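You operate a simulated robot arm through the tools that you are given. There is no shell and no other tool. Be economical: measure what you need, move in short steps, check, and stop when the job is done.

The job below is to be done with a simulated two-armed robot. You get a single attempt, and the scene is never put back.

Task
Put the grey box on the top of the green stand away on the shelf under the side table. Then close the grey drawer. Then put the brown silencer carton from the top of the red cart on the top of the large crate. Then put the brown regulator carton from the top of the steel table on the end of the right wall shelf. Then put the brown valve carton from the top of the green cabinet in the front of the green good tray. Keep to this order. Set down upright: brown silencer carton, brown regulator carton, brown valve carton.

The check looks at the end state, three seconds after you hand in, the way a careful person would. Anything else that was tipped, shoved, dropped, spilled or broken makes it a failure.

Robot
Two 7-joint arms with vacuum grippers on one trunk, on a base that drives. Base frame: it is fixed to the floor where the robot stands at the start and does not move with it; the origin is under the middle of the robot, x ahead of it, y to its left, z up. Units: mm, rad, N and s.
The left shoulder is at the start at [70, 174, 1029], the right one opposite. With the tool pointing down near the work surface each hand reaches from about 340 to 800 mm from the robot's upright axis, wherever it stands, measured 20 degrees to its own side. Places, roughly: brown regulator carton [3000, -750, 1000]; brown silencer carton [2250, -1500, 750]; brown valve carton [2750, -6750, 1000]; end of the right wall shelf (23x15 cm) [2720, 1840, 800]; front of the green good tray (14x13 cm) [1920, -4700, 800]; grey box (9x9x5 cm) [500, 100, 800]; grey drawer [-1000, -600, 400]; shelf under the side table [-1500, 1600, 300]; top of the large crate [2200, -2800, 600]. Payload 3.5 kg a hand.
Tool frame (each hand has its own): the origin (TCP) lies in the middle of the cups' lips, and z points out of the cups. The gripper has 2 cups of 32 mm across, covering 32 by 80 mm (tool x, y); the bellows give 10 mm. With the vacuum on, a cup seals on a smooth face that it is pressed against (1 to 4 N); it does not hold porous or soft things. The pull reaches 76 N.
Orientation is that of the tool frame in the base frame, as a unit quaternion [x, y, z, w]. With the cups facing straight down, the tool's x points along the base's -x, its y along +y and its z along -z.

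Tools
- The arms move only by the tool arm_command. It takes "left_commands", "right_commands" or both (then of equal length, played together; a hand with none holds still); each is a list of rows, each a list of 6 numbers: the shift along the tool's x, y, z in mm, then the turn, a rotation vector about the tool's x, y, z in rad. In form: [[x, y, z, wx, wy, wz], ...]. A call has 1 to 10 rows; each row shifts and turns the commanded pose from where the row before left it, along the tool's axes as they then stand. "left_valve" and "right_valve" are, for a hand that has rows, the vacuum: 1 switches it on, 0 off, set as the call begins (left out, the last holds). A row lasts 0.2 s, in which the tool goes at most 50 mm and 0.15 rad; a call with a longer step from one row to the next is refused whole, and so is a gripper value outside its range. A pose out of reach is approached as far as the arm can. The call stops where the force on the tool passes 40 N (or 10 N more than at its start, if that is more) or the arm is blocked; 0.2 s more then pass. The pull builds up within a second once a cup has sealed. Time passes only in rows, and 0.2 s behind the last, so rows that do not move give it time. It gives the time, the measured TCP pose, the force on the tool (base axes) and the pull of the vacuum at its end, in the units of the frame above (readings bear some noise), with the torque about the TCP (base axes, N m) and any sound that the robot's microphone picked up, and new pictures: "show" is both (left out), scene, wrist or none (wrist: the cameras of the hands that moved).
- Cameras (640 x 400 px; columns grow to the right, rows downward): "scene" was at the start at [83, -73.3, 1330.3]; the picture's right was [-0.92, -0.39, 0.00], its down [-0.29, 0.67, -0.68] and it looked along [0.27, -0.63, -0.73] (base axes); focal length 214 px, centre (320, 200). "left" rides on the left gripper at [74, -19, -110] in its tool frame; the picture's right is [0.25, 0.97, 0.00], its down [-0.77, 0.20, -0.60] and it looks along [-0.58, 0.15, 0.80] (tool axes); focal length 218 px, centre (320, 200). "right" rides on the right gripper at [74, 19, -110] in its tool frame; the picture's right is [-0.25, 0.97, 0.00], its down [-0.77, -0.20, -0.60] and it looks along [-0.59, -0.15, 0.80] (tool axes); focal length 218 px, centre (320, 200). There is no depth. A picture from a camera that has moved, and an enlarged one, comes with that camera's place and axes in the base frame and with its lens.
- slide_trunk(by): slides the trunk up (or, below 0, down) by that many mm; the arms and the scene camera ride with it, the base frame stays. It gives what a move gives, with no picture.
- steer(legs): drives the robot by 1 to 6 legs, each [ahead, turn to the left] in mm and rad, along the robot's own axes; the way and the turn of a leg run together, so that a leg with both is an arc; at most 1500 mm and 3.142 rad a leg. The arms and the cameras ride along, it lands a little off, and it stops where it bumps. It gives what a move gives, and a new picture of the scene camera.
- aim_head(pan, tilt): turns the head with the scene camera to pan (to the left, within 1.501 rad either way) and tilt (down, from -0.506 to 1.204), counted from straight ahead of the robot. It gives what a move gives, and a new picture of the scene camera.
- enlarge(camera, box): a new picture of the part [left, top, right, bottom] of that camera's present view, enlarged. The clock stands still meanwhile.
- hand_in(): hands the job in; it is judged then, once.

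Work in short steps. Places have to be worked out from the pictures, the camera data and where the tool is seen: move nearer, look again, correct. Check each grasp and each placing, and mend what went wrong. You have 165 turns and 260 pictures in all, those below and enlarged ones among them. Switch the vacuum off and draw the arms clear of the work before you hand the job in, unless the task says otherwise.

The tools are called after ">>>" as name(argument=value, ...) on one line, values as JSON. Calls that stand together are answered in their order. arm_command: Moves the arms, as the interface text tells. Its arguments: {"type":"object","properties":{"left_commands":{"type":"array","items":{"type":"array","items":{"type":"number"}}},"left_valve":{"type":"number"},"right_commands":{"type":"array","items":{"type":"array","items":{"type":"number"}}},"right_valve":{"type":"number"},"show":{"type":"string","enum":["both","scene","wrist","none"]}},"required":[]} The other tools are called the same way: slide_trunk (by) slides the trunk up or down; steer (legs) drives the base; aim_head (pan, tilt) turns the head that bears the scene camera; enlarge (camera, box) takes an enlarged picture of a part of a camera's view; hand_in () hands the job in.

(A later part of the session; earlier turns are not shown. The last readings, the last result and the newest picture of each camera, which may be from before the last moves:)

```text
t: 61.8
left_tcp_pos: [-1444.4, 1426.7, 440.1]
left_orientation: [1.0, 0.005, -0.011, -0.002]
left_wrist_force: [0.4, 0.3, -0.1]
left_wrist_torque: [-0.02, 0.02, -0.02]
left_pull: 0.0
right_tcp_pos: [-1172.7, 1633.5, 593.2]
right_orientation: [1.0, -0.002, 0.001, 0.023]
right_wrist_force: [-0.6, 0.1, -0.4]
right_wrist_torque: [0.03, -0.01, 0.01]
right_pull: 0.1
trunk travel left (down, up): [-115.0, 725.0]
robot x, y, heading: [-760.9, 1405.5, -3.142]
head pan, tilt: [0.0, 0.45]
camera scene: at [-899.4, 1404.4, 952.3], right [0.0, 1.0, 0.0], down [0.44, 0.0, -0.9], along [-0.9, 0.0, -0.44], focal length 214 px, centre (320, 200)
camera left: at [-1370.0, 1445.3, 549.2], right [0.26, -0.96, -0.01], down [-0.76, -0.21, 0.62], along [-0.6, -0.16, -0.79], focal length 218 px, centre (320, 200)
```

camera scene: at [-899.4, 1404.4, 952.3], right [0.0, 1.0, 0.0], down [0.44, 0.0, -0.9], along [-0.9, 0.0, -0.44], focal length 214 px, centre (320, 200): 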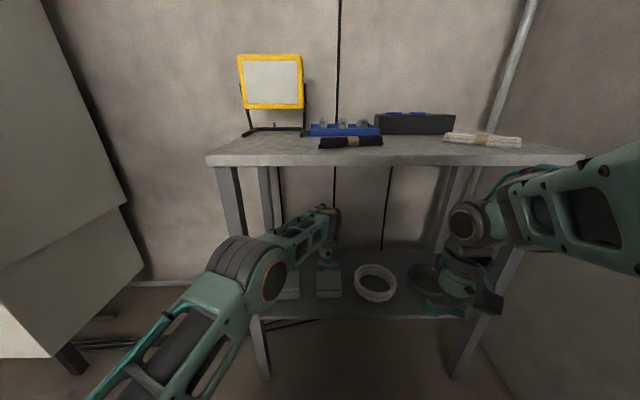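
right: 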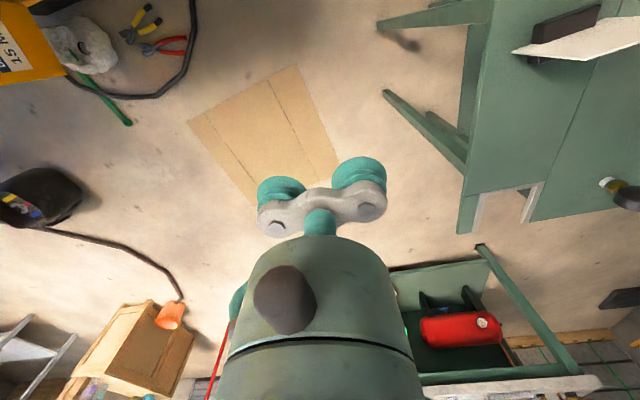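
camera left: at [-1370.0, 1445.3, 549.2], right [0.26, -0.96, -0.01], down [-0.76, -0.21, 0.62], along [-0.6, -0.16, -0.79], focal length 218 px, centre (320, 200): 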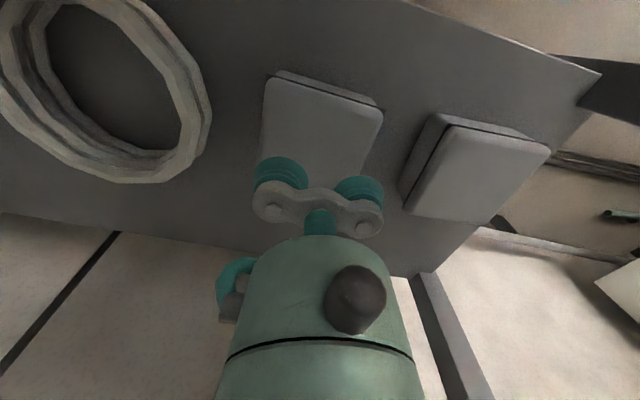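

The grey box sits flat on the shelf between the neighbours. I draw the hand straight out.

>>> arm_command(left_commands=[[45, 0, -5, 0, 0, 0], [45, 0, 0, 0, 0, 0], [45, 0, 0, 0, 0, 0], [45, 0, 0, 0, 0, 0], [45, 0, 0, 0, 0, 0], [45, 0, 0, 0, 0, 0], [25, 0, 0, 0, 0, 0]], show="none")

>>> steer(legs=[[-600, 0]])

>>> slide_trunk(by=300)

```text
t: 63.4
left_tcp_pos: [-1148.7, 1429.5, 440.1]
left_orientation: [1.0, 0.005, -0.01, -0.003]
left_wrist_force: [-0.4, -0.7, 0.0]
left_wrist_torque: [0.0, 0.01, 0.01]
left_pull: 0.0
right_tcp_pos: [-1173.0, 1635.9, 593.2]
right_orientation: [1.0, -0.001, 0.0, 0.023]
right_wrist_force: [0.7, -0.2, 0.2]
right_wrist_torque: [0.01, 0.0, 0.02]
right_pull: 0.0
trunk travel left (down, up): [-115.0, 725.0]
robot x, y, heading: [-760.1, 1405.1, -3.137]
head pan, tilt: [0.0, 0.45]
```

```text
t: 66.8
left_tcp_pos: [-549.4, 1431.0, 440.0]
left_orientation: [1.0, 0.006, -0.011, -0.002]
left_wrist_force: [-0.5, -0.4, 0.8]
left_wrist_torque: [0.0, 0.04, 0.01]
left_pull: 0.1
right_tcp_pos: [-573.6, 1635.9, 594.8]
right_orientation: [1.0, 0.0, 0.0, 0.024]
right_wrist_force: [0.7, 0.2, 0.2]
right_wrist_torque: [0.01, 0.0, 0.0]
right_pull: 0.1
trunk travel left (down, up): [-115.0, 725.0]
robot x, y, heading: [-160.2, 1408.0, -3.141]
head pan, tilt: [0.0, 0.45]
camera scene: at [-300.2, 1406.4, 952.4], right [0.0, 1.0, 0.0], down [0.44, 0.0, -0.9], along [-0.9, 0.0, -0.44], focal length 214 px, centre (320, 200)
```

scene: 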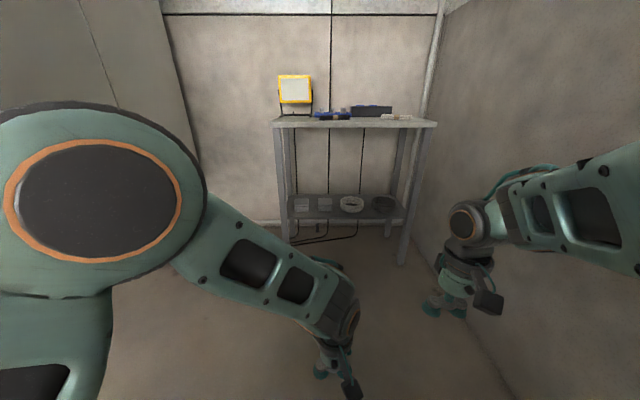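

```text
t: 69.8
left_tcp_pos: [-550.3, 1431.6, 739.3]
left_orientation: [1.0, 0.006, -0.01, -0.003]
left_wrist_force: [0.7, -0.3, 1.1]
left_wrist_torque: [-0.01, -0.02, -0.01]
left_pull: 0.0
right_tcp_pos: [-573.9, 1636.6, 894.0]
right_orientation: [1.0, -0.001, 0.001, 0.023]
right_wrist_force: [0.3, 0.2, 0.4]
right_wrist_torque: [-0.01, 0.0, 0.01]
right_pull: 0.1
trunk travel left (down, up): [-415.0, 425.0]
robot x, y, heading: [-160.0, 1408.5, -3.139]
head pan, tilt: [0.0, 0.45]
```

Placed and clear. I back a little, turn to face -y, and look along the way to the drawer.

>>> steer(legs=[[-70, 0], [0, 1.57]])

```text
t: 74.6
left_tcp_pos: [-120.2, 1016.8, 739.5]
left_orientation: [0.708, 0.706, -0.01, 0.005]
left_wrist_force: [-0.5, -0.5, 0.2]
left_wrist_torque: [0.0, 0.0, 0.0]
left_pull: 0.0
right_tcp_pos: [-325.5, 996.3, 894.3]
right_orientation: [0.712, 0.702, 0.017, 0.016]
right_wrist_force: [0.3, -0.4, -1.0]
right_wrist_torque: [-0.01, 0.0, -0.03]
right_pull: 0.0
trunk travel left (down, up): [-415.0, 425.0]
robot x, y, heading: [-88.3, 1410.5, -1.579]
head pan, tilt: [0.0, 0.45]
camera scene: at [-90.3, 1265.0, 1252.3], right [-1.0, 0.01, 0.0], down [0.0, 0.44, -0.9], along [-0.01, -0.9, -0.44], focal length 214 px, centre (320, 200)
```

scene: 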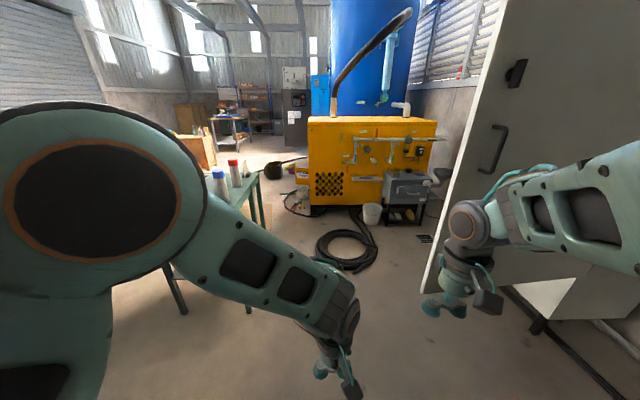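

The drawer cabinet stands right of the yellow compressor, with a hose coil on the floor in front (about x -630..-90, y -630..-80). I look right to see my right elbow and the passage by the board.

>>> aim_head(pan=-0.9, tilt=0.7)

>>> enlarge(camera="scene", box=[0, 0, 320, 200])

```text
t: 75.8
left_tcp_pos: [-121.2, 1017.0, 740.7]
left_orientation: [0.708, 0.706, -0.008, 0.007]
left_wrist_force: [-0.1, -0.9, -0.4]
left_wrist_torque: [0.01, 0.02, 0.0]
left_pull: 0.1
right_tcp_pos: [-325.3, 993.9, 893.4]
right_orientation: [0.713, 0.701, 0.017, 0.016]
right_wrist_force: [0.1, 0.4, 0.1]
right_wrist_torque: [0.01, -0.05, 0.03]
right_pull: 0.0
trunk travel left (down, up): [-415.0, 425.0]
robot x, y, heading: [-89.2, 1406.2, -1.583]
head pan, tilt: [-0.901, 0.7]
camera scene: at [-156.6, 1304.9, 1230.2], right [-0.61, 0.79, 0.0], down [0.51, 0.4, -0.77], along [-0.6, -0.47, -0.64], focal length 214 px, centre (320, 200)
```

scene: 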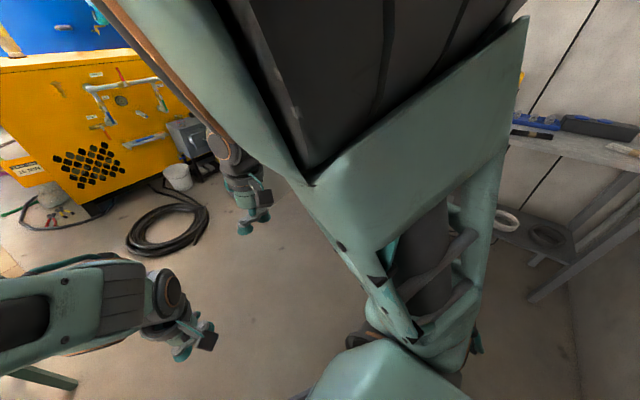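

```text
2.00 times, centred on (160, 100) of scene
camera zoom: at [-156.6, 1304.9, 1230.2], right [-0.61, 0.79, 0.0], down [0.51, 0.4, -0.77], along [-0.6, -0.47, -0.64], focal length 429 px, centre (640, 400)
```

zoom: 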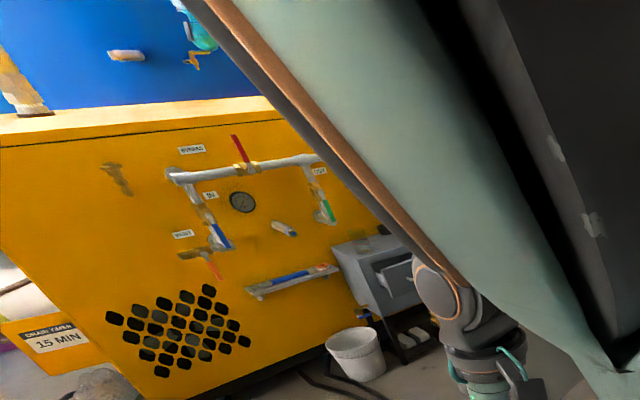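

The right elbow flares wide, so I stretch the right hand forward to slim that side before passing the board.

>>> arm_command(right_commands=[[-48, 0, 0, 0, 0, 0], [-48, 0, 0, 0, 0, 0], [-48, 0, 0, 0, 0, 0], [-48, 0, 0, 0, 0, 0], [-48, 0, 0, 0, 0, 0], [-48, 0, 0, 0, 0, 0]], show="scene")

```text
t: 77.2
left_tcp_pos: [-120.8, 1016.5, 739.5]
left_orientation: [0.708, 0.706, -0.008, 0.005]
left_wrist_force: [0.5, -0.2, -0.5]
left_wrist_torque: [-0.01, 0.02, -0.02]
left_pull: 0.0
right_tcp_pos: [-332.0, 706.8, 891.1]
right_orientation: [0.713, 0.701, 0.018, 0.017]
right_wrist_force: [0.9, -1.3, -0.7]
right_wrist_torque: [0.03, -0.02, -0.02]
right_pull: 0.0
trunk travel left (down, up): [-415.0, 425.0]
robot x, y, heading: [-91.3, 1404.3, -1.58]
head pan, tilt: [-0.901, 0.7]
camera scene: at [-157.1, 1302.8, 1229.9], right [-0.61, 0.79, 0.0], down [0.51, 0.4, -0.76], along [-0.6, -0.47, -0.65], focal length 214 px, centre (320, 200)
```

scene: 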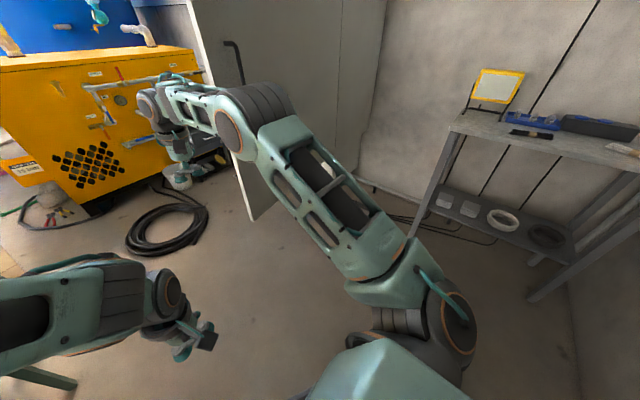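

The elbow is in now. I bring the right hand further inward and the left one outward, then drive down to y≈420.

>>> arm_command(left_commands=[[0, 40, 0, 0, 0, 0], [0, 40, 0, 0, 0, 0], [0, 40, 0, 0, 0, 0]], right_commands=[[0, 30, 0, 0, 0, 0], [0, 30, 0, 0, 0, 0], [0, 30, 0, 0, 0, 0]], show="none")

>>> steer(legs=[[0, 0.04], [980, 0]])

```text
t: 78.0
left_tcp_pos: [2.2, 1017.6, 739.6]
left_orientation: [0.707, 0.707, -0.011, 0.005]
left_wrist_force: [0.2, 0.7, -0.1]
left_wrist_torque: [0.01, -0.01, -0.02]
left_pull: 0.0
right_tcp_pos: [-237.7, 707.6, 898.6]
right_orientation: [0.713, 0.701, 0.016, 0.016]
right_wrist_force: [-0.3, -0.7, 0.3]
right_wrist_torque: [0.02, 0.02, 0.0]
right_pull: 0.1
trunk travel left (down, up): [-415.0, 425.0]
robot x, y, heading: [-91.2, 1405.5, -1.585]
head pan, tilt: [-0.901, 0.7]
```

```text
t: 83.5
left_tcp_pos: [45.6, 33.6, 739.8]
left_orientation: [0.694, 0.72, -0.01, 0.006]
left_wrist_force: [0.2, 0.7, 0.1]
left_wrist_torque: [0.02, 0.0, 0.01]
left_pull: 0.1
right_tcp_pos: [-181.9, -287.6, 897.9]
right_orientation: [0.698, 0.715, 0.018, 0.016]
right_wrist_force: [0.3, -0.3, 0.4]
right_wrist_torque: [0.01, 0.03, -0.02]
right_pull: 0.0
trunk travel left (down, up): [-415.0, 425.0]
robot x, y, heading: [-61.4, 417.7, -1.542]
head pan, tilt: [-0.901, 0.7]
camera scene: at [-122.8, 313.6, 1230.1], right [-0.64, 0.76, 0.0], down [0.49, 0.42, -0.76], along [-0.58, -0.49, -0.64], focal length 214 px, centre (320, 200)
```

scene: 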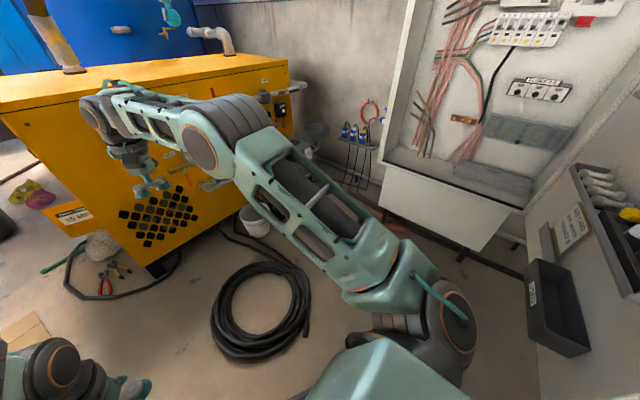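

The "board" is the open door of an electrical cabinet, with trays on its inner side at y≥~560. The coil is centred at about [-308,-260], radius about 250. I turn right and pass between them.

>>> steer(legs=[[0, -1.28], [640, 0]])

```text
t: 90.2
left_tcp_pos: [-1009.4, 3.4, 740.7]
left_orientation: [0.986, 0.164, -0.01, -0.001]
left_wrist_force: [-0.4, -0.1, 0.2]
left_wrist_torque: [0.01, 0.0, -0.01]
left_pull: 0.0
right_tcp_pos: [-1382.2, 128.6, 897.7]
right_orientation: [0.987, 0.157, 0.005, 0.024]
right_wrist_force: [-1.1, -0.3, 0.5]
right_wrist_torque: [-0.01, -0.01, 0.01]
right_pull: 0.1
trunk travel left (down, up): [-415.0, 425.0]
robot x, y, heading: [-670.4, 214.3, -2.823]
head pan, tilt: [-0.901, 0.7]
camera scene: at [-788.0, 246.4, 1230.1], right [0.55, 0.84, 0.0], down [0.54, -0.35, -0.76], along [-0.64, 0.42, -0.64], focal length 214 px, centre (320, 200)
```

scene: 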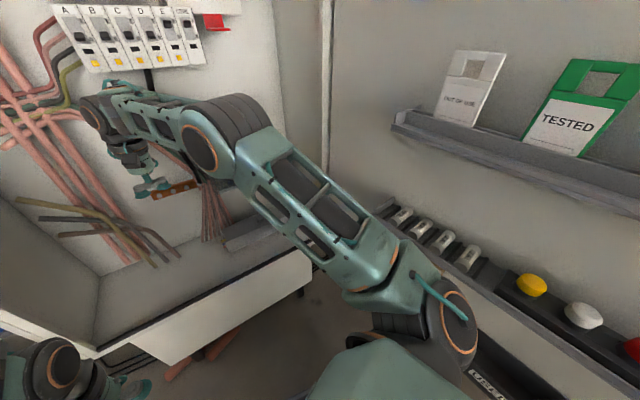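

The right hand is near the open cabinet, so I draw it back and then turn left to face the drawer.

>>> arm_command(right_commands=[[45, 0, 0, 0, 0, 0], [45, 0, 0, 0, 0, 0], [45, 0, 0, 0, 0, 0]], show="none")

>>> steer(legs=[[0, 0.85]])

>>> aim_head(pan=0.0, tilt=0.7)

```text
t: 91.0
left_tcp_pos: [-1008.1, 4.4, 740.0]
left_orientation: [0.986, 0.164, -0.012, -0.001]
left_wrist_force: [0.1, -0.1, 0.3]
left_wrist_torque: [-0.03, 0.01, -0.04]
left_pull: 0.0
right_tcp_pos: [-1249.3, 171.8, 899.6]
right_orientation: [0.987, 0.158, 0.003, 0.024]
right_wrist_force: [-0.3, 1.0, 0.2]
right_wrist_torque: [0.01, 0.0, -0.01]
right_pull: 0.1
trunk travel left (down, up): [-415.0, 425.0]
robot x, y, heading: [-673.2, 215.8, -2.82]
head pan, tilt: [-0.901, 0.7]
```

```text
t: 93.7
left_tcp_pos: [-730.7, -180.5, 741.1]
left_orientation: [0.829, 0.56, -0.01, 0.004]
left_wrist_force: [0.1, 0.1, 0.4]
left_wrist_torque: [0.03, -0.02, -0.01]
left_pull: 0.1
right_tcp_pos: [-1016.3, -253.6, 897.6]
right_orientation: [0.833, 0.553, 0.014, 0.019]
right_wrist_force: [0.3, 0.1, 0.2]
right_wrist_torque: [0.0, 0.0, -0.03]
right_pull: 0.1
trunk travel left (down, up): [-415.0, 425.0]
robot x, y, heading: [-669.1, 215.3, -1.969]
head pan, tilt: [-0.901, 0.7]
camera scene: at [-769.3, 145.9, 1230.2], right [-0.28, 0.96, 0.0], down [0.62, 0.18, -0.77], along [-0.74, -0.21, -0.64], focal length 214 px, centre (320, 200)
```

scene: 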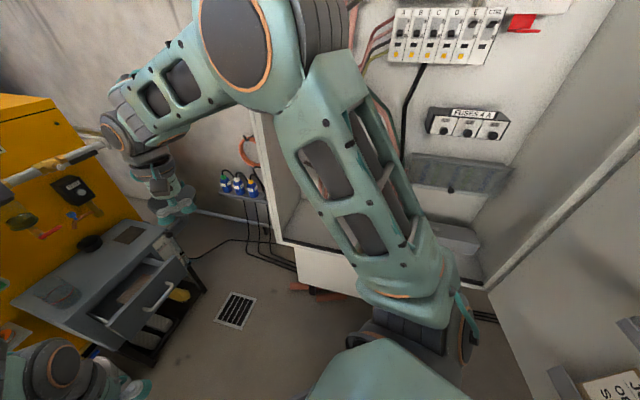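

```text
t: 94.8
left_tcp_pos: [-731.5, -180.9, 740.6]
left_orientation: [0.829, 0.56, -0.009, 0.004]
left_wrist_force: [0.7, -1.1, -0.5]
left_wrist_torque: [0.02, 0.02, 0.0]
left_pull: 0.0
right_tcp_pos: [-1016.7, -254.0, 897.7]
right_orientation: [0.832, 0.554, 0.014, 0.019]
right_wrist_force: [0.9, -0.1, 1.4]
right_wrist_torque: [-0.01, 0.02, -0.01]
right_pull: 0.0
trunk travel left (down, up): [-415.0, 425.0]
robot x, y, heading: [-672.2, 213.9, -1.958]
head pan, tilt: [0.0, 0.7]
camera scene: at [-720.4, 91.0, 1230.2], right [-0.92, 0.38, 0.0], down [0.25, 0.6, -0.76], along [-0.29, -0.71, -0.64], focal length 214 px, centre (320, 200)
```

scene: 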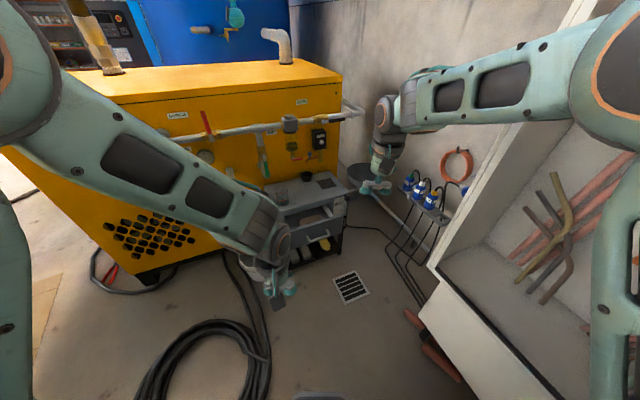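

I enlarge the drawer cabinet for a close look.

>>> enlarge(camera="scene", box=[240, 160, 400, 260])

>>> arm_command(left_commands=[[45, 0, 0, 0, 0, 0], [0, 30, 0, 0, 0, 0]], right_commands=[[0, -5, 0, 0, 0, 0], [0, 0, 0, 0, 0, 0]], show="wrist")

```text
4.00 times, centred on (320, 210) of scene
camera zoom: at [-720.4, 91.0, 1230.2], right [-0.92, 0.38, 0.0], down [0.25, 0.6, -0.76], along [-0.29, -0.71, -0.64], focal length 858 px, centre (320, 160)
```

zoom: 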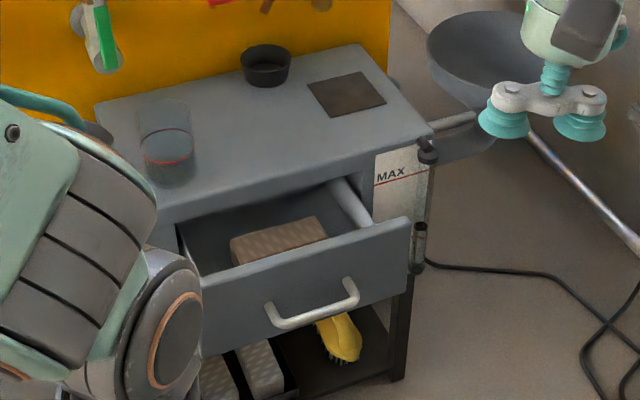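

```text
t: 95.5
left_tcp_pos: [-686.2, -149.9, 737.4]
left_orientation: [0.829, 0.559, -0.009, 0.003]
left_wrist_force: [-0.3, -0.5, -0.2]
left_wrist_torque: [0.02, 0.06, 0.0]
left_pull: 0.0
right_tcp_pos: [-1019.3, -252.3, 896.6]
right_orientation: [0.832, 0.554, 0.013, 0.018]
right_wrist_force: [0.4, -0.3, 0.1]
right_wrist_torque: [0.05, -0.01, -0.01]
right_pull: 0.1
trunk travel left (down, up): [-415.0, 425.0]
robot x, y, heading: [-671.7, 218.1, -1.96]
head pan, tilt: [0.0, 0.7]
camera right: at [-979.6, -190.9, 1007.8], right [0.79, -0.61, 0.04], down [-0.51, -0.62, 0.59], along [-0.33, -0.49, -0.8], focal length 218 px, centre (320, 200)
camera left: at [-675.5, -73.8, 846.7], right [0.99, -0.13, -0.01], down [-0.09, -0.78, 0.62], along [-0.09, -0.61, -0.79], focal length 218 px, centre (320, 200)
```

right: 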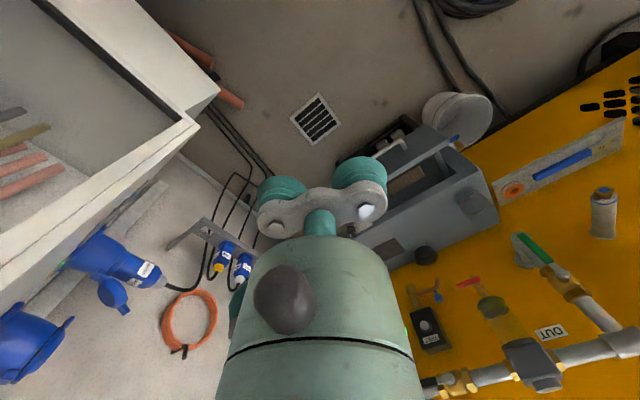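
left: 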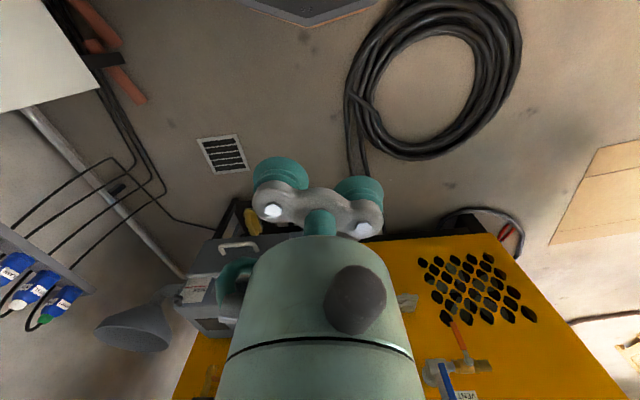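

I enlarge the same drawer in the right wrist view to triangulate its front.

>>> enlarge(camera="right", box=[320, 90, 520, 215])

>>> enlarge(camera="left", box=[160, 180, 320, 280])

```text
3.20 times, centred on (420, 152) of right
camera zoom: at [-979.6, -190.9, 1007.8], right [0.79, -0.61, 0.04], down [-0.51, -0.62, 0.59], along [-0.33, -0.49, -0.8], focal length 698 px, centre (0, 352)
```

zoom: 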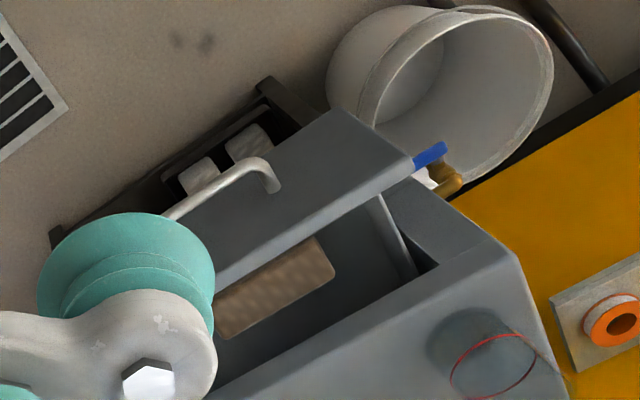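

```text
4.00 times, centred on (240, 230) of left
camera zoom: at [-675.5, -73.8, 846.7], right [0.99, -0.13, -0.01], down [-0.09, -0.78, 0.62], along [-0.09, -0.61, -0.79], focal length 873 px, centre (640, 80)
```

zoom: 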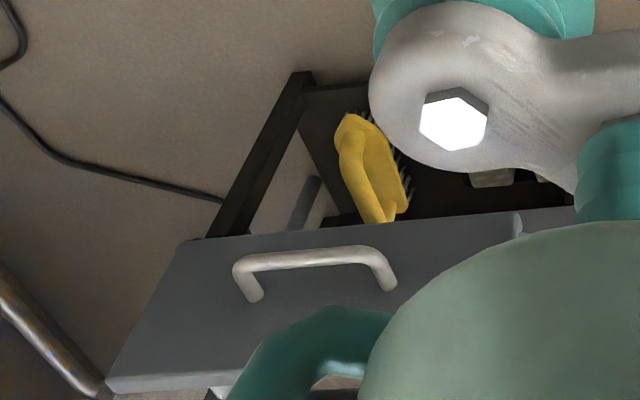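

The drawer front is at y≈-520, x -1080..-835, z 415..550; the handle sticks out near [-952,-490,490], and the cabinet front is at y≈-600. I move the base to about [-850,60], facing -y.

>>> steer(legs=[[0, -0.46], [240, 0], [0, 0.85]])

```text
t: 98.0
left_tcp_pos: [-923.8, -171.2, 741.2]
left_orientation: [0.935, 0.356, -0.012, 0.003]
left_wrist_force: [-0.5, 0.2, 0.9]
left_wrist_torque: [-0.04, 0.02, -0.01]
left_pull: 0.0
right_tcp_pos: [-1261.4, -106.4, 895.1]
right_orientation: [0.934, 0.356, 0.025, 0.018]
right_wrist_force: [20.8, 11.3, 2.0]
right_wrist_torque: [-0.11, 0.22, 0.93]
right_pull: 0.1
trunk travel left (down, up): [-415.0, 425.0]
robot x, y, heading: [-747.9, 143.7, -2.424]
head pan, tilt: [0.0, 0.7]
stopped in leg 2: the force on the tool passed its limit at 71 N (the readings are from after the stop); the commanded pose is now the measured one
camera scene: at [-847.0, 63.2, 1231.1], right [-0.66, 0.76, 0.0], down [0.48, 0.42, -0.77], along [-0.58, -0.5, -0.64], focal length 214 px, centre (320, 200)
```

scene: 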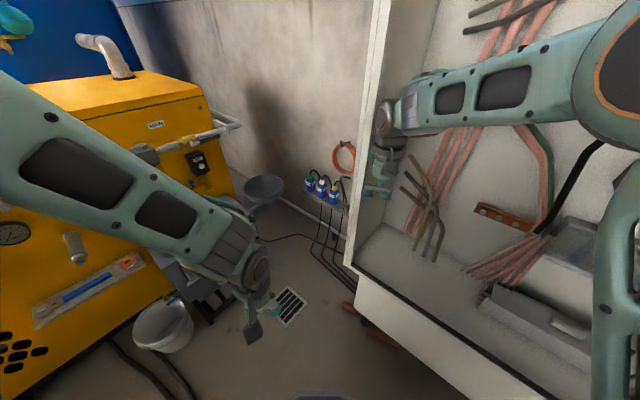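

The right hand touched the cabinet's edge. I back off, pull that hand in and check for damage.

>>> steer(legs=[[-80, 0]])

>>> arm_command(right_commands=[[40, 0, 0, 0, 0, 0], [40, 0, 0, 0, 0, 0], [40, 0, 0, 0, 0, 0], [30, 0, 0, 0, 0, 0]], show="scene")

```text
t: 99.1
left_tcp_pos: [-865.6, -121.7, 739.5]
left_orientation: [0.934, 0.357, -0.012, 0.003]
left_wrist_force: [0.3, 0.7, 0.3]
left_wrist_torque: [-0.01, 0.0, -0.02]
left_pull: 0.1
right_tcp_pos: [-1203.6, -58.7, 892.2]
right_orientation: [0.934, 0.356, 0.025, 0.016]
right_wrist_force: [-0.5, 0.3, -0.3]
right_wrist_torque: [0.0, 0.02, -0.01]
right_pull: 0.0
trunk travel left (down, up): [-415.0, 425.0]
robot x, y, heading: [-689.5, 197.3, -2.422]
head pan, tilt: [0.0, 0.7]
camera scene: at [-789.2, 110.6, 1230.4], right [-0.66, 0.75, 0.0], down [0.48, 0.42, -0.77], along [-0.58, -0.5, -0.64], focal length 214 px, centre (320, 200)
```

scene: 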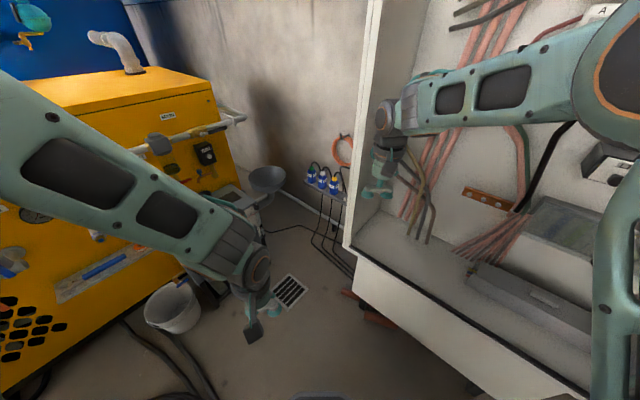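

```text
t: 100.1
left_tcp_pos: [-867.0, -122.1, 739.4]
left_orientation: [0.934, 0.356, -0.011, 0.003]
left_wrist_force: [-1.7, 0.2, 0.5]
left_wrist_torque: [0.03, 0.0, 0.02]
left_pull: 0.1
right_tcp_pos: [-1093.7, 41.2, 896.9]
right_orientation: [0.934, 0.356, 0.026, 0.016]
right_wrist_force: [-0.1, -0.2, 0.8]
right_wrist_torque: [-0.02, 0.0, 0.01]
right_pull: 0.1
trunk travel left (down, up): [-415.0, 425.0]
robot x, y, heading: [-688.9, 198.9, -2.423]
head pan, tilt: [0.0, 0.7]
camera scene: at [-791.8, 110.8, 1230.2], right [-0.66, 0.75, 0.0], down [0.49, 0.42, -0.76], along [-0.58, -0.5, -0.64], focal length 214 px, centre (320, 200)
```

scene: 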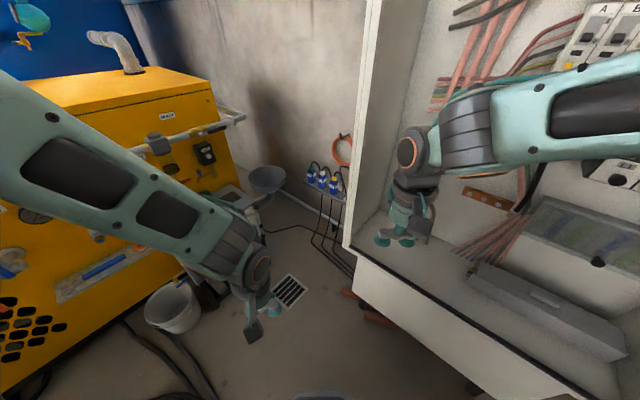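

Nothing seems disturbed. I take a route further from the cabinet: first turn toward -y, then go ahead a little.

>>> steer(legs=[[0, 0.52], [140, 0], [0, 0.33]])

```text
t: 103.9
left_tcp_pos: [-609.4, -276.4, 738.5]
left_orientation: [0.702, 0.712, -0.009, 0.005]
left_wrist_force: [0.6, 1.2, -0.7]
left_wrist_torque: [-0.01, 0.02, -0.03]
left_pull: 0.1
right_tcp_pos: [-879.1, -341.2, 896.9]
right_orientation: [0.702, 0.712, 0.029, 0.003]
right_wrist_force: [0.2, -0.4, 0.3]
right_wrist_torque: [0.0, 0.04, 0.04]
right_pull: 0.1
trunk travel left (down, up): [-415.0, 425.0]
robot x, y, heading: [-733.9, 66.7, -1.567]
head pan, tilt: [0.0, 0.7]
camera scene: at [-733.1, -69.0, 1230.2], right [-1.0, 0.0, 0.0], down [0.0, 0.64, -0.76], along [0.0, -0.76, -0.64], focal length 214 px, centre (320, 200)
```

scene: 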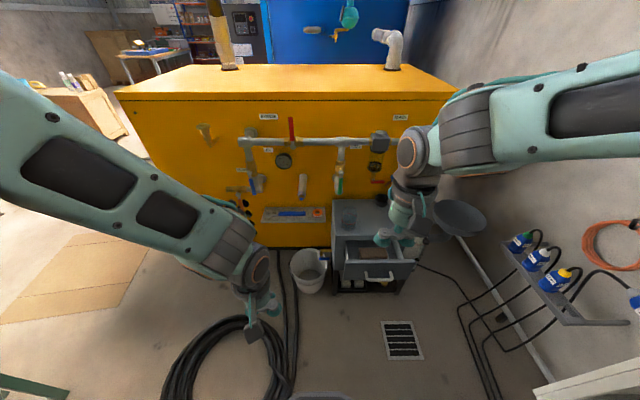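

The drawer's position is confirmed. I lower the trunk 300 mm and bring the right hand in front of the handle at about [-955,-400,420].

>>> slide_trunk(by=-300)

>>> arm_command(right_commands=[[0, -19, 30, 0, 0, 0], [0, -19, 40, 0, 0, 0], [0, -19, 40, 0, 0, 0], [-20, -19, 40, 0, 0, 0], [-30, 0, 27, 0, 0, 0], [0, 0, 0, 0, 0, 0]], show="both")

```text
t: 106.9
left_tcp_pos: [-609.7, -277.8, 437.9]
left_orientation: [0.702, 0.712, -0.009, 0.006]
left_wrist_force: [0.6, -0.1, 0.1]
left_wrist_torque: [0.01, -0.01, 0.02]
left_pull: 0.1
right_tcp_pos: [-879.6, -341.2, 596.5]
right_orientation: [0.703, 0.711, 0.03, 0.003]
right_wrist_force: [-0.1, 1.3, 0.2]
right_wrist_torque: [-0.02, 0.01, 0.0]
right_pull: 0.0
trunk travel left (down, up): [-115.0, 725.0]
robot x, y, heading: [-735.0, 64.6, -1.567]
head pan, tilt: [0.0, 0.7]
```

```text
t: 108.3
left_tcp_pos: [-608.5, -276.8, 437.2]
left_orientation: [0.702, 0.712, -0.008, 0.005]
left_wrist_force: [0.0, 1.2, 0.0]
left_wrist_torque: [-0.02, -0.01, 0.03]
left_pull: 0.1
right_tcp_pos: [-947.7, -384.8, 414.2]
right_orientation: [0.702, 0.712, 0.029, 0.003]
right_wrist_force: [-0.2, -0.3, -0.5]
right_wrist_torque: [-0.01, 0.0, -0.04]
right_pull: 0.1
trunk travel left (down, up): [-115.0, 725.0]
robot x, y, heading: [-736.2, 63.4, -1.566]
head pan, tilt: [0.0, 0.7]
camera scene: at [-733.6, -69.0, 930.1], right [-1.0, 0.0, 0.0], down [0.0, 0.64, -0.76], along [0.0, -0.76, -0.64], focal length 214 px, centre (320, 200)
camera right: at [-934.9, -316.0, 527.8], right [0.97, -0.24, 0.04], down [-0.22, -0.79, 0.57], along [-0.11, -0.56, -0.82], focal length 218 px, centre (320, 200)
```

scene: 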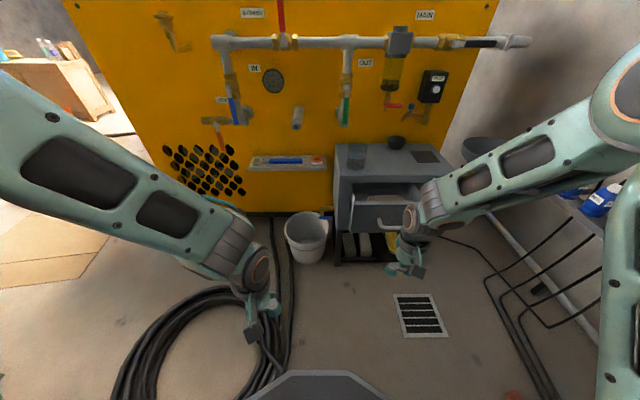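
right: 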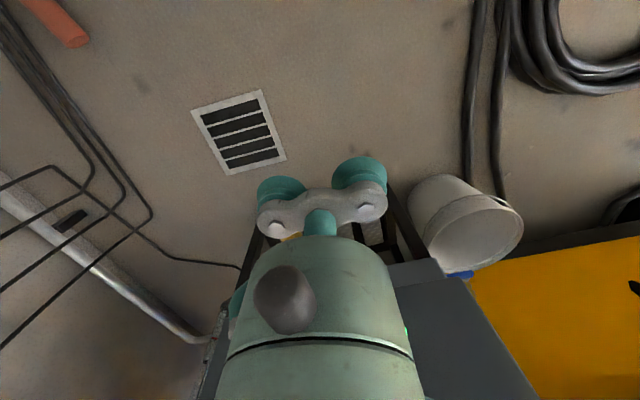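

The hand stands in front of the handle. I push in -y in small steps, watching force.

>>> arm_command(right_commands=[[-20, 0, 0, 0, 0, 0], [-15, 0, 0, 0, 0, 0], [-10, 0, 0, 0, 0, 0], [-10, 0, 0, 0, 0, 0], [-10, 0, 0, 0, 0, 0], [-10, 0, 0, 0, 0, 0], [0, 0, 0, 0, 0, 0]], show="scene")

```text
t: 109.9
left_tcp_pos: [-609.7, -277.7, 438.7]
left_orientation: [0.703, 0.711, -0.01, 0.006]
left_wrist_force: [-0.6, -0.1, -0.4]
left_wrist_torque: [0.0, 0.01, 0.02]
left_pull: 0.0
right_tcp_pos: [-946.8, -460.8, 412.8]
right_orientation: [0.702, 0.712, 0.029, 0.003]
right_wrist_force: [0.3, -0.3, 0.2]
right_wrist_torque: [-0.04, 0.0, -0.02]
right_pull: 0.0
trunk travel left (down, up): [-115.0, 725.0]
robot x, y, heading: [-736.0, 65.5, -1.57]
head pan, tilt: [0.0, 0.7]
camera scene: at [-733.6, -69.0, 930.2], right [-1.0, 0.0, 0.0], down [0.0, 0.64, -0.76], along [0.0, -0.76, -0.64], focal length 214 px, centre (320, 200)
```

scene: 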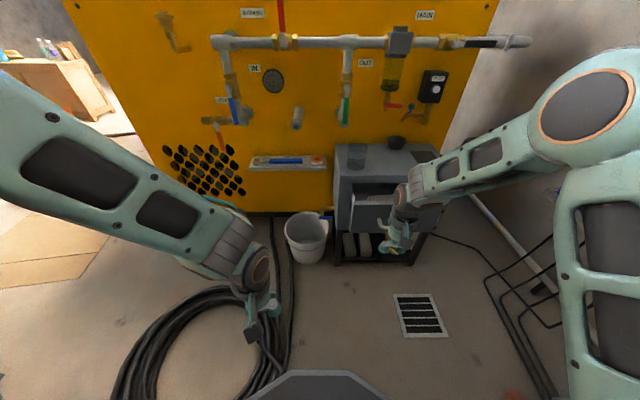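

No contact yet; I continue pushing.

>>> arm_command(right_commands=[[-10, 0, 0, 0, 0, 0], [-10, 0, 0, 0, 0, 0], [-10, 0, 0, 0, 0, 0], [-10, 0, 0, 0, 0, 0], [0, 0, 0, 0, 0, 0]], show="both")

>>> enlarge(camera="scene", box=[310, 130, 470, 230])

```text
t: 111.1
left_tcp_pos: [-609.4, -277.0, 437.7]
left_orientation: [0.703, 0.711, -0.01, 0.006]
left_wrist_force: [-0.5, -0.6, -0.6]
left_wrist_torque: [-0.01, 0.01, 0.0]
left_pull: 0.0
right_tcp_pos: [-946.4, -501.2, 410.6]
right_orientation: [0.703, 0.711, 0.029, 0.003]
right_wrist_force: [0.4, -0.5, -0.1]
right_wrist_torque: [0.02, 0.01, 0.02]
right_pull: 0.0
trunk travel left (down, up): [-115.0, 725.0]
robot x, y, heading: [-734.2, 66.6, -1.571]
head pan, tilt: [0.0, 0.7]
camera scene: at [-733.6, -68.9, 930.2], right [-1.0, 0.0, 0.0], down [0.0, 0.64, -0.76], along [0.0, -0.76, -0.64], focal length 214 px, centre (320, 200)
camera right: at [-933.9, -431.0, 524.2], right [0.97, -0.24, 0.04], down [-0.22, -0.79, 0.57], along [-0.11, -0.56, -0.82], focal length 218 px, centre (320, 200)
```

scene: 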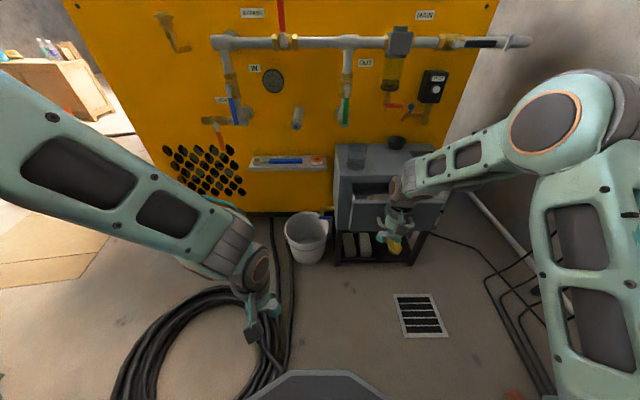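
right: 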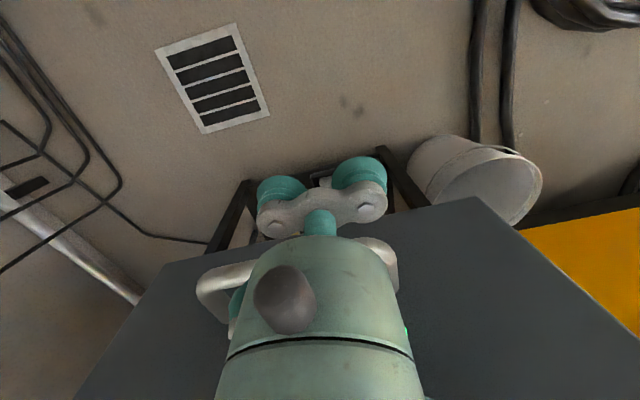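

```text
4.00 times, centred on (390, 180) of scene
camera zoom: at [-733.6, -68.9, 930.2], right [-1.0, 0.0, 0.0], down [0.0, 0.64, -0.76], along [0.0, -0.76, -0.64], focal length 858 px, centre (40, 280)
```

zoom: 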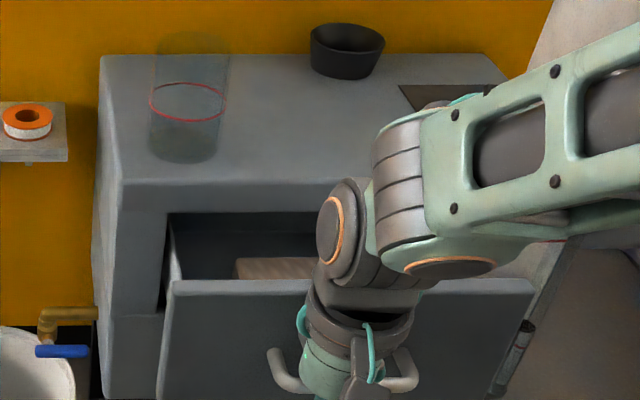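

Contact is about to happen. I keep pushing in small steps.

>>> arm_command(right_commands=[[-8, 0, 0, 0, 0, 0], [-8, 0, 0, 0, 0, 0], [-8, 0, 0, 0, 0, 0], [-8, 0, 0, 0, 0, 0], [-8, 0, 0, 0, 0, 0], [0, 0, 0, 0, 0, 0]], show="wrist")

>>> enlarge(camera="scene", box=[310, 130, 470, 230])

```text
t: 112.5
left_tcp_pos: [-609.0, -276.5, 438.6]
left_orientation: [0.703, 0.711, -0.009, 0.006]
left_wrist_force: [0.5, -0.4, 0.0]
left_wrist_torque: [-0.01, -0.02, 0.02]
left_pull: 0.1
right_tcp_pos: [-947.1, -539.8, 409.8]
right_orientation: [0.702, 0.711, 0.028, 0.003]
right_wrist_force: [0.2, -0.5, -0.2]
right_wrist_torque: [0.0, -0.01, 0.02]
right_pull: 0.1
trunk travel left (down, up): [-115.0, 725.0]
robot x, y, heading: [-733.5, 66.4, -1.572]
head pan, tilt: [0.0, 0.7]
camera right: at [-933.5, -470.7, 522.7], right [0.97, -0.24, 0.04], down [-0.22, -0.79, 0.57], along [-0.11, -0.56, -0.82], focal length 218 px, centre (320, 200)
```

right: 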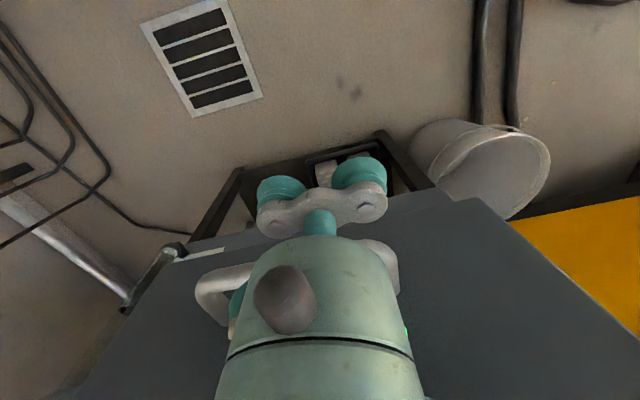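

```text
4.00 times, centred on (390, 180) of scene
camera zoom: at [-733.6, -68.9, 930.2], right [-1.0, 0.0, 0.0], down [0.0, 0.64, -0.76], along [0.0, -0.76, -0.64], focal length 858 px, centre (40, 280)
```

zoom: 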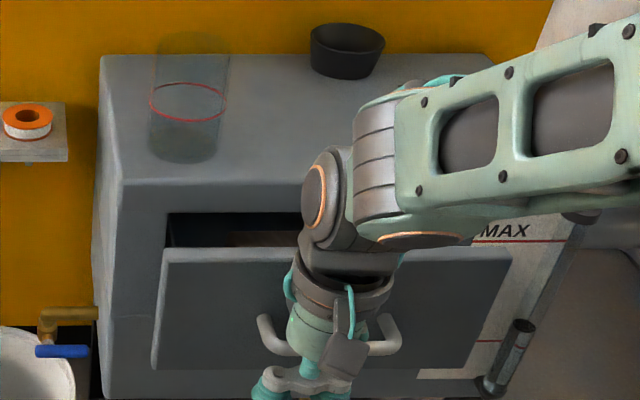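

The drawer is moving in; about 40–45 mm remain. I keep pushing.

>>> arm_command(right_commands=[[-8, 0, 0, 0, 0, 0], [-8, 0, 0, 0, 0, 0], [-8, 0, 0, 0, 0, 0], [-8, 0, 0, 0, 0, 0], [0, 0, 0, 0, 0, 0]], show="none")

>>> enlarge(camera="scene", box=[310, 130, 470, 230])

```text
t: 113.7
left_tcp_pos: [-608.8, -278.1, 438.5]
left_orientation: [0.703, 0.711, -0.01, 0.005]
left_wrist_force: [0.0, 0.2, 0.1]
left_wrist_torque: [0.02, 0.01, 0.0]
left_pull: 0.0
right_tcp_pos: [-945.5, -573.3, 409.4]
right_orientation: [0.702, 0.712, 0.028, 0.003]
right_wrist_force: [-0.1, 0.9, -0.1]
right_wrist_torque: [-0.03, -0.01, -0.02]
right_pull: 0.1
trunk travel left (down, up): [-115.0, 725.0]
robot x, y, heading: [-729.5, 69.3, -1.57]
head pan, tilt: [0.0, 0.7]
```

```text
4.00 times, centred on (390, 180) of scene
camera zoom: at [-733.6, -68.9, 930.2], right [-1.0, 0.0, 0.0], down [0.0, 0.64, -0.76], along [0.0, -0.76, -0.64], focal length 858 px, centre (40, 280)
```

zoom: 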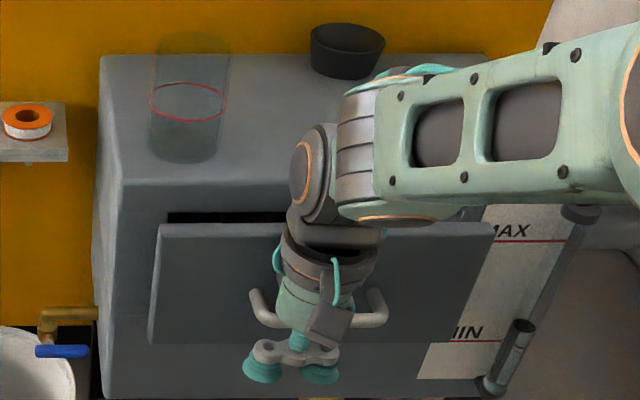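

Nearly shut; a little more.

>>> arm_command(right_commands=[[-6, 0, 0, 0, 0, 0], [-6, 0, 0, 0, 0, 0], [-5, 0, 0, 0, 0, 0], [-5, 0, 0, 0, 0, 0], [-5, 0, 0, 0, 0, 0], [0, 0, 0, 0, 0, 0]], show="none")

>>> enlarge(camera="scene", box=[310, 130, 470, 230])

```text
t: 114.8
left_tcp_pos: [-610.9, -275.9, 438.9]
left_orientation: [0.703, 0.711, -0.01, 0.006]
left_wrist_force: [0.7, -0.6, 1.1]
left_wrist_torque: [-0.03, -0.03, 0.01]
left_pull: 0.0
right_tcp_pos: [-945.3, -588.8, 408.1]
right_orientation: [0.702, 0.711, 0.032, 0.001]
right_wrist_force: [1.1, 17.1, 9.4]
right_wrist_torque: [-2.1, 0.2, -0.09]
right_pull: 0.1
trunk travel left (down, up): [-115.0, 725.0]
robot x, y, heading: [-737.3, 68.5, -1.566]
head pan, tilt: [0.0, 0.7]
stopped in row 5 (right hand): the force on the tool passed its limit at 48 N (the readings are from after the stop); the commanded pose is now the measured one
```

```text
4.00 times, centred on (390, 180) of scene
camera zoom: at [-733.4, -66.2, 930.7], right [-1.0, 0.0, 0.0], down [0.0, 0.64, -0.77], along [0.0, -0.77, -0.64], focal length 858 px, centre (40, 280)
```

zoom: 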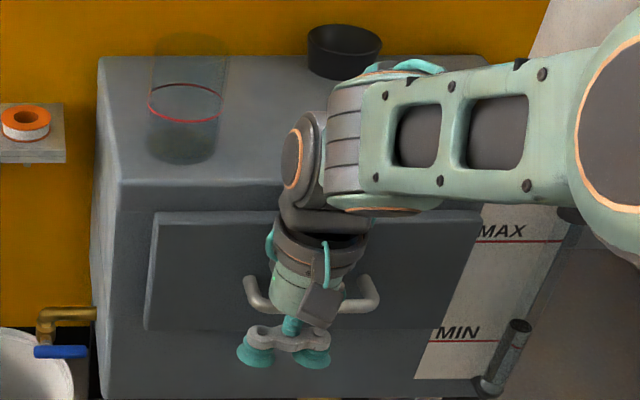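

The drawer is shut against its stop. I withdraw the hand and check that it stays shut.

>>> arm_command(right_commands=[[10, 0, 0, 0, 0, 0], [30, 0, 0, 0, 0, 0], [40, 0, 0, 0, 0, 0], [40, 0, 0, 0, 0, 0], [40, 0, 0, 0, 0, 0], [40, 0, 0, 0, 0, 0], [30, 0, -30, 0, 0, 0], [0, 30, -40, 0, 0, 0], [0, 30, -40, 0, 0, 0]], show="none")

>>> enlarge(camera="scene", box=[310, 130, 470, 230])

```text
t: 116.8
left_tcp_pos: [-610.0, -278.2, 438.5]
left_orientation: [0.703, 0.711, -0.01, 0.006]
left_wrist_force: [0.8, 0.0, -0.4]
left_wrist_torque: [-0.01, -0.01, -0.03]
left_pull: 0.1
right_tcp_pos: [-892.8, -364.8, 529.6]
right_orientation: [0.702, 0.711, 0.034, 0.0]
right_wrist_force: [-0.5, 0.4, 0.8]
right_wrist_torque: [0.01, -0.05, -0.02]
right_pull: 0.1
trunk travel left (down, up): [-115.0, 725.0]
robot x, y, heading: [-735.6, 62.7, -1.574]
head pan, tilt: [0.0, 0.7]
```

```text
4.00 times, centred on (390, 180) of scene
camera zoom: at [-733.6, -68.4, 930.1], right [-1.0, 0.0, 0.0], down [0.0, 0.64, -0.76], along [0.0, -0.76, -0.64], focal length 858 px, centre (40, 280)
```

zoom: 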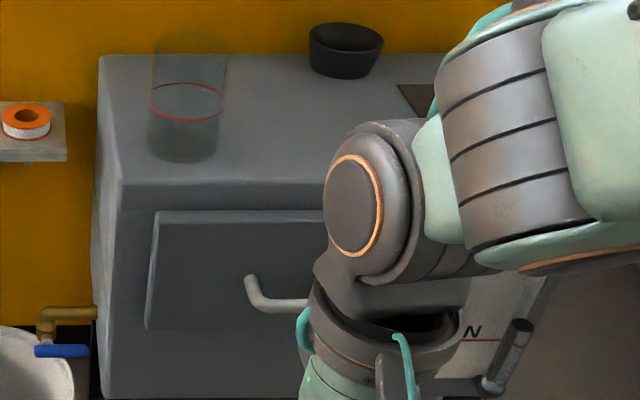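

The drawer is shut. Now I go back by the same passage: I reverse, raise the trunk, and stretch the left arm forward, since that side will pass the door.

>>> steer(legs=[[-150, 0]])

>>> slide_trunk(by=400)

>>> arm_command(left_commands=[[-45, -8, 0, 0, 0, 0], [-45, -8, 0, 0, 0, 0], [-45, -8, 0, 0, 0, 0], [-45, -8, 0, 0, 0, 0], [-45, 0, 0, 0, 0, 0], [-45, 0, 0, 0, 0, 0], [-45, 0, 0, 0, 0, 0]], show="scene")

```text
t: 118.2
left_tcp_pos: [-610.7, -126.7, 438.5]
left_orientation: [0.702, 0.712, -0.009, 0.005]
left_wrist_force: [-0.2, -0.1, -0.4]
left_wrist_torque: [-0.01, -0.01, 0.0]
left_pull: 0.0
right_tcp_pos: [-893.6, -215.1, 527.2]
right_orientation: [0.702, 0.712, 0.032, 0.0]
right_wrist_force: [0.4, -0.1, -1.1]
right_wrist_torque: [0.02, -0.01, 0.0]
right_pull: 0.1
trunk travel left (down, up): [-115.0, 725.0]
robot x, y, heading: [-734.6, 220.2, -1.573]
head pan, tilt: [0.0, 0.7]
camera scene: at [-733.7, 82.1, 930.2], right [-1.0, 0.0, 0.0], down [0.0, 0.64, -0.77], along [0.0, -0.77, -0.64], focal length 214 px, centre (320, 200)
```

scene: 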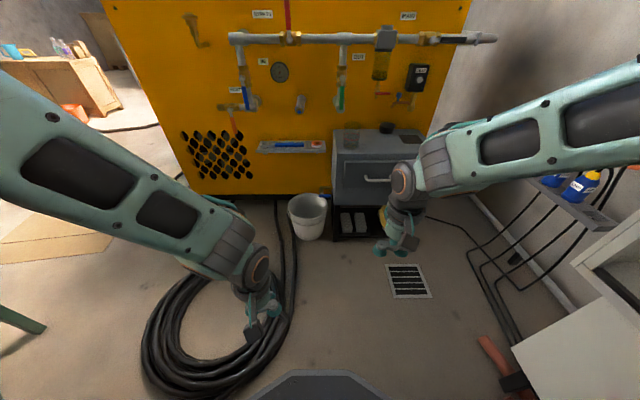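

```text
t: 122.0
left_tcp_pos: [-610.4, -126.0, 838.0]
left_orientation: [0.703, 0.711, -0.008, 0.005]
left_wrist_force: [-0.1, -1.0, 0.7]
left_wrist_torque: [0.02, -0.01, -0.02]
left_pull: 0.1
right_tcp_pos: [-894.5, -215.6, 928.6]
right_orientation: [0.702, 0.711, 0.033, 0.001]
right_wrist_force: [-0.2, -0.9, -0.4]
right_wrist_torque: [-0.01, 0.06, -0.01]
right_pull: 0.2
trunk travel left (down, up): [-515.0, 325.0]
robot x, y, heading: [-736.7, 215.0, -1.573]
head pan, tilt: [0.0, 0.7]
```

```text
t: 123.6
left_tcp_pos: [-636.9, -441.8, 844.0]
left_orientation: [0.704, 0.71, -0.008, 0.005]
left_wrist_force: [0.2, -0.1, 0.8]
left_wrist_torque: [0.0, 0.03, 0.0]
left_pull: 0.0
right_tcp_pos: [-894.1, -216.5, 928.3]
right_orientation: [0.702, 0.712, 0.033, 0.0]
right_wrist_force: [0.4, -0.1, 0.0]
right_wrist_torque: [0.02, -0.03, 0.01]
right_pull: 0.0
trunk travel left (down, up): [-515.0, 325.0]
robot x, y, heading: [-737.4, 217.6, -1.573]
head pan, tilt: [0.0, 0.7]
camera scene: at [-733.8, 80.2, 1330.0], right [-1.0, 0.0, 0.0], down [0.0, 0.65, -0.76], along [0.0, -0.76, -0.65], focal length 214 px, centre (320, 200)
```

scene: 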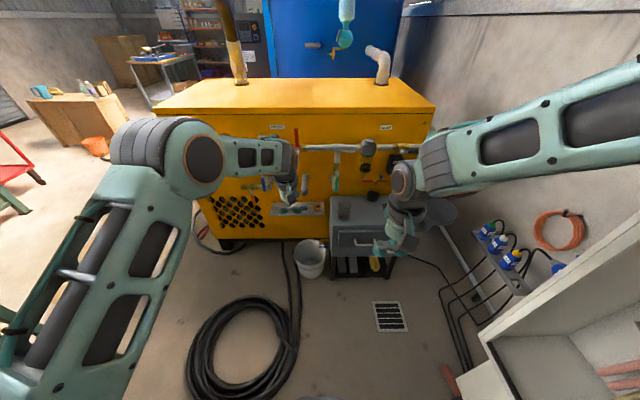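

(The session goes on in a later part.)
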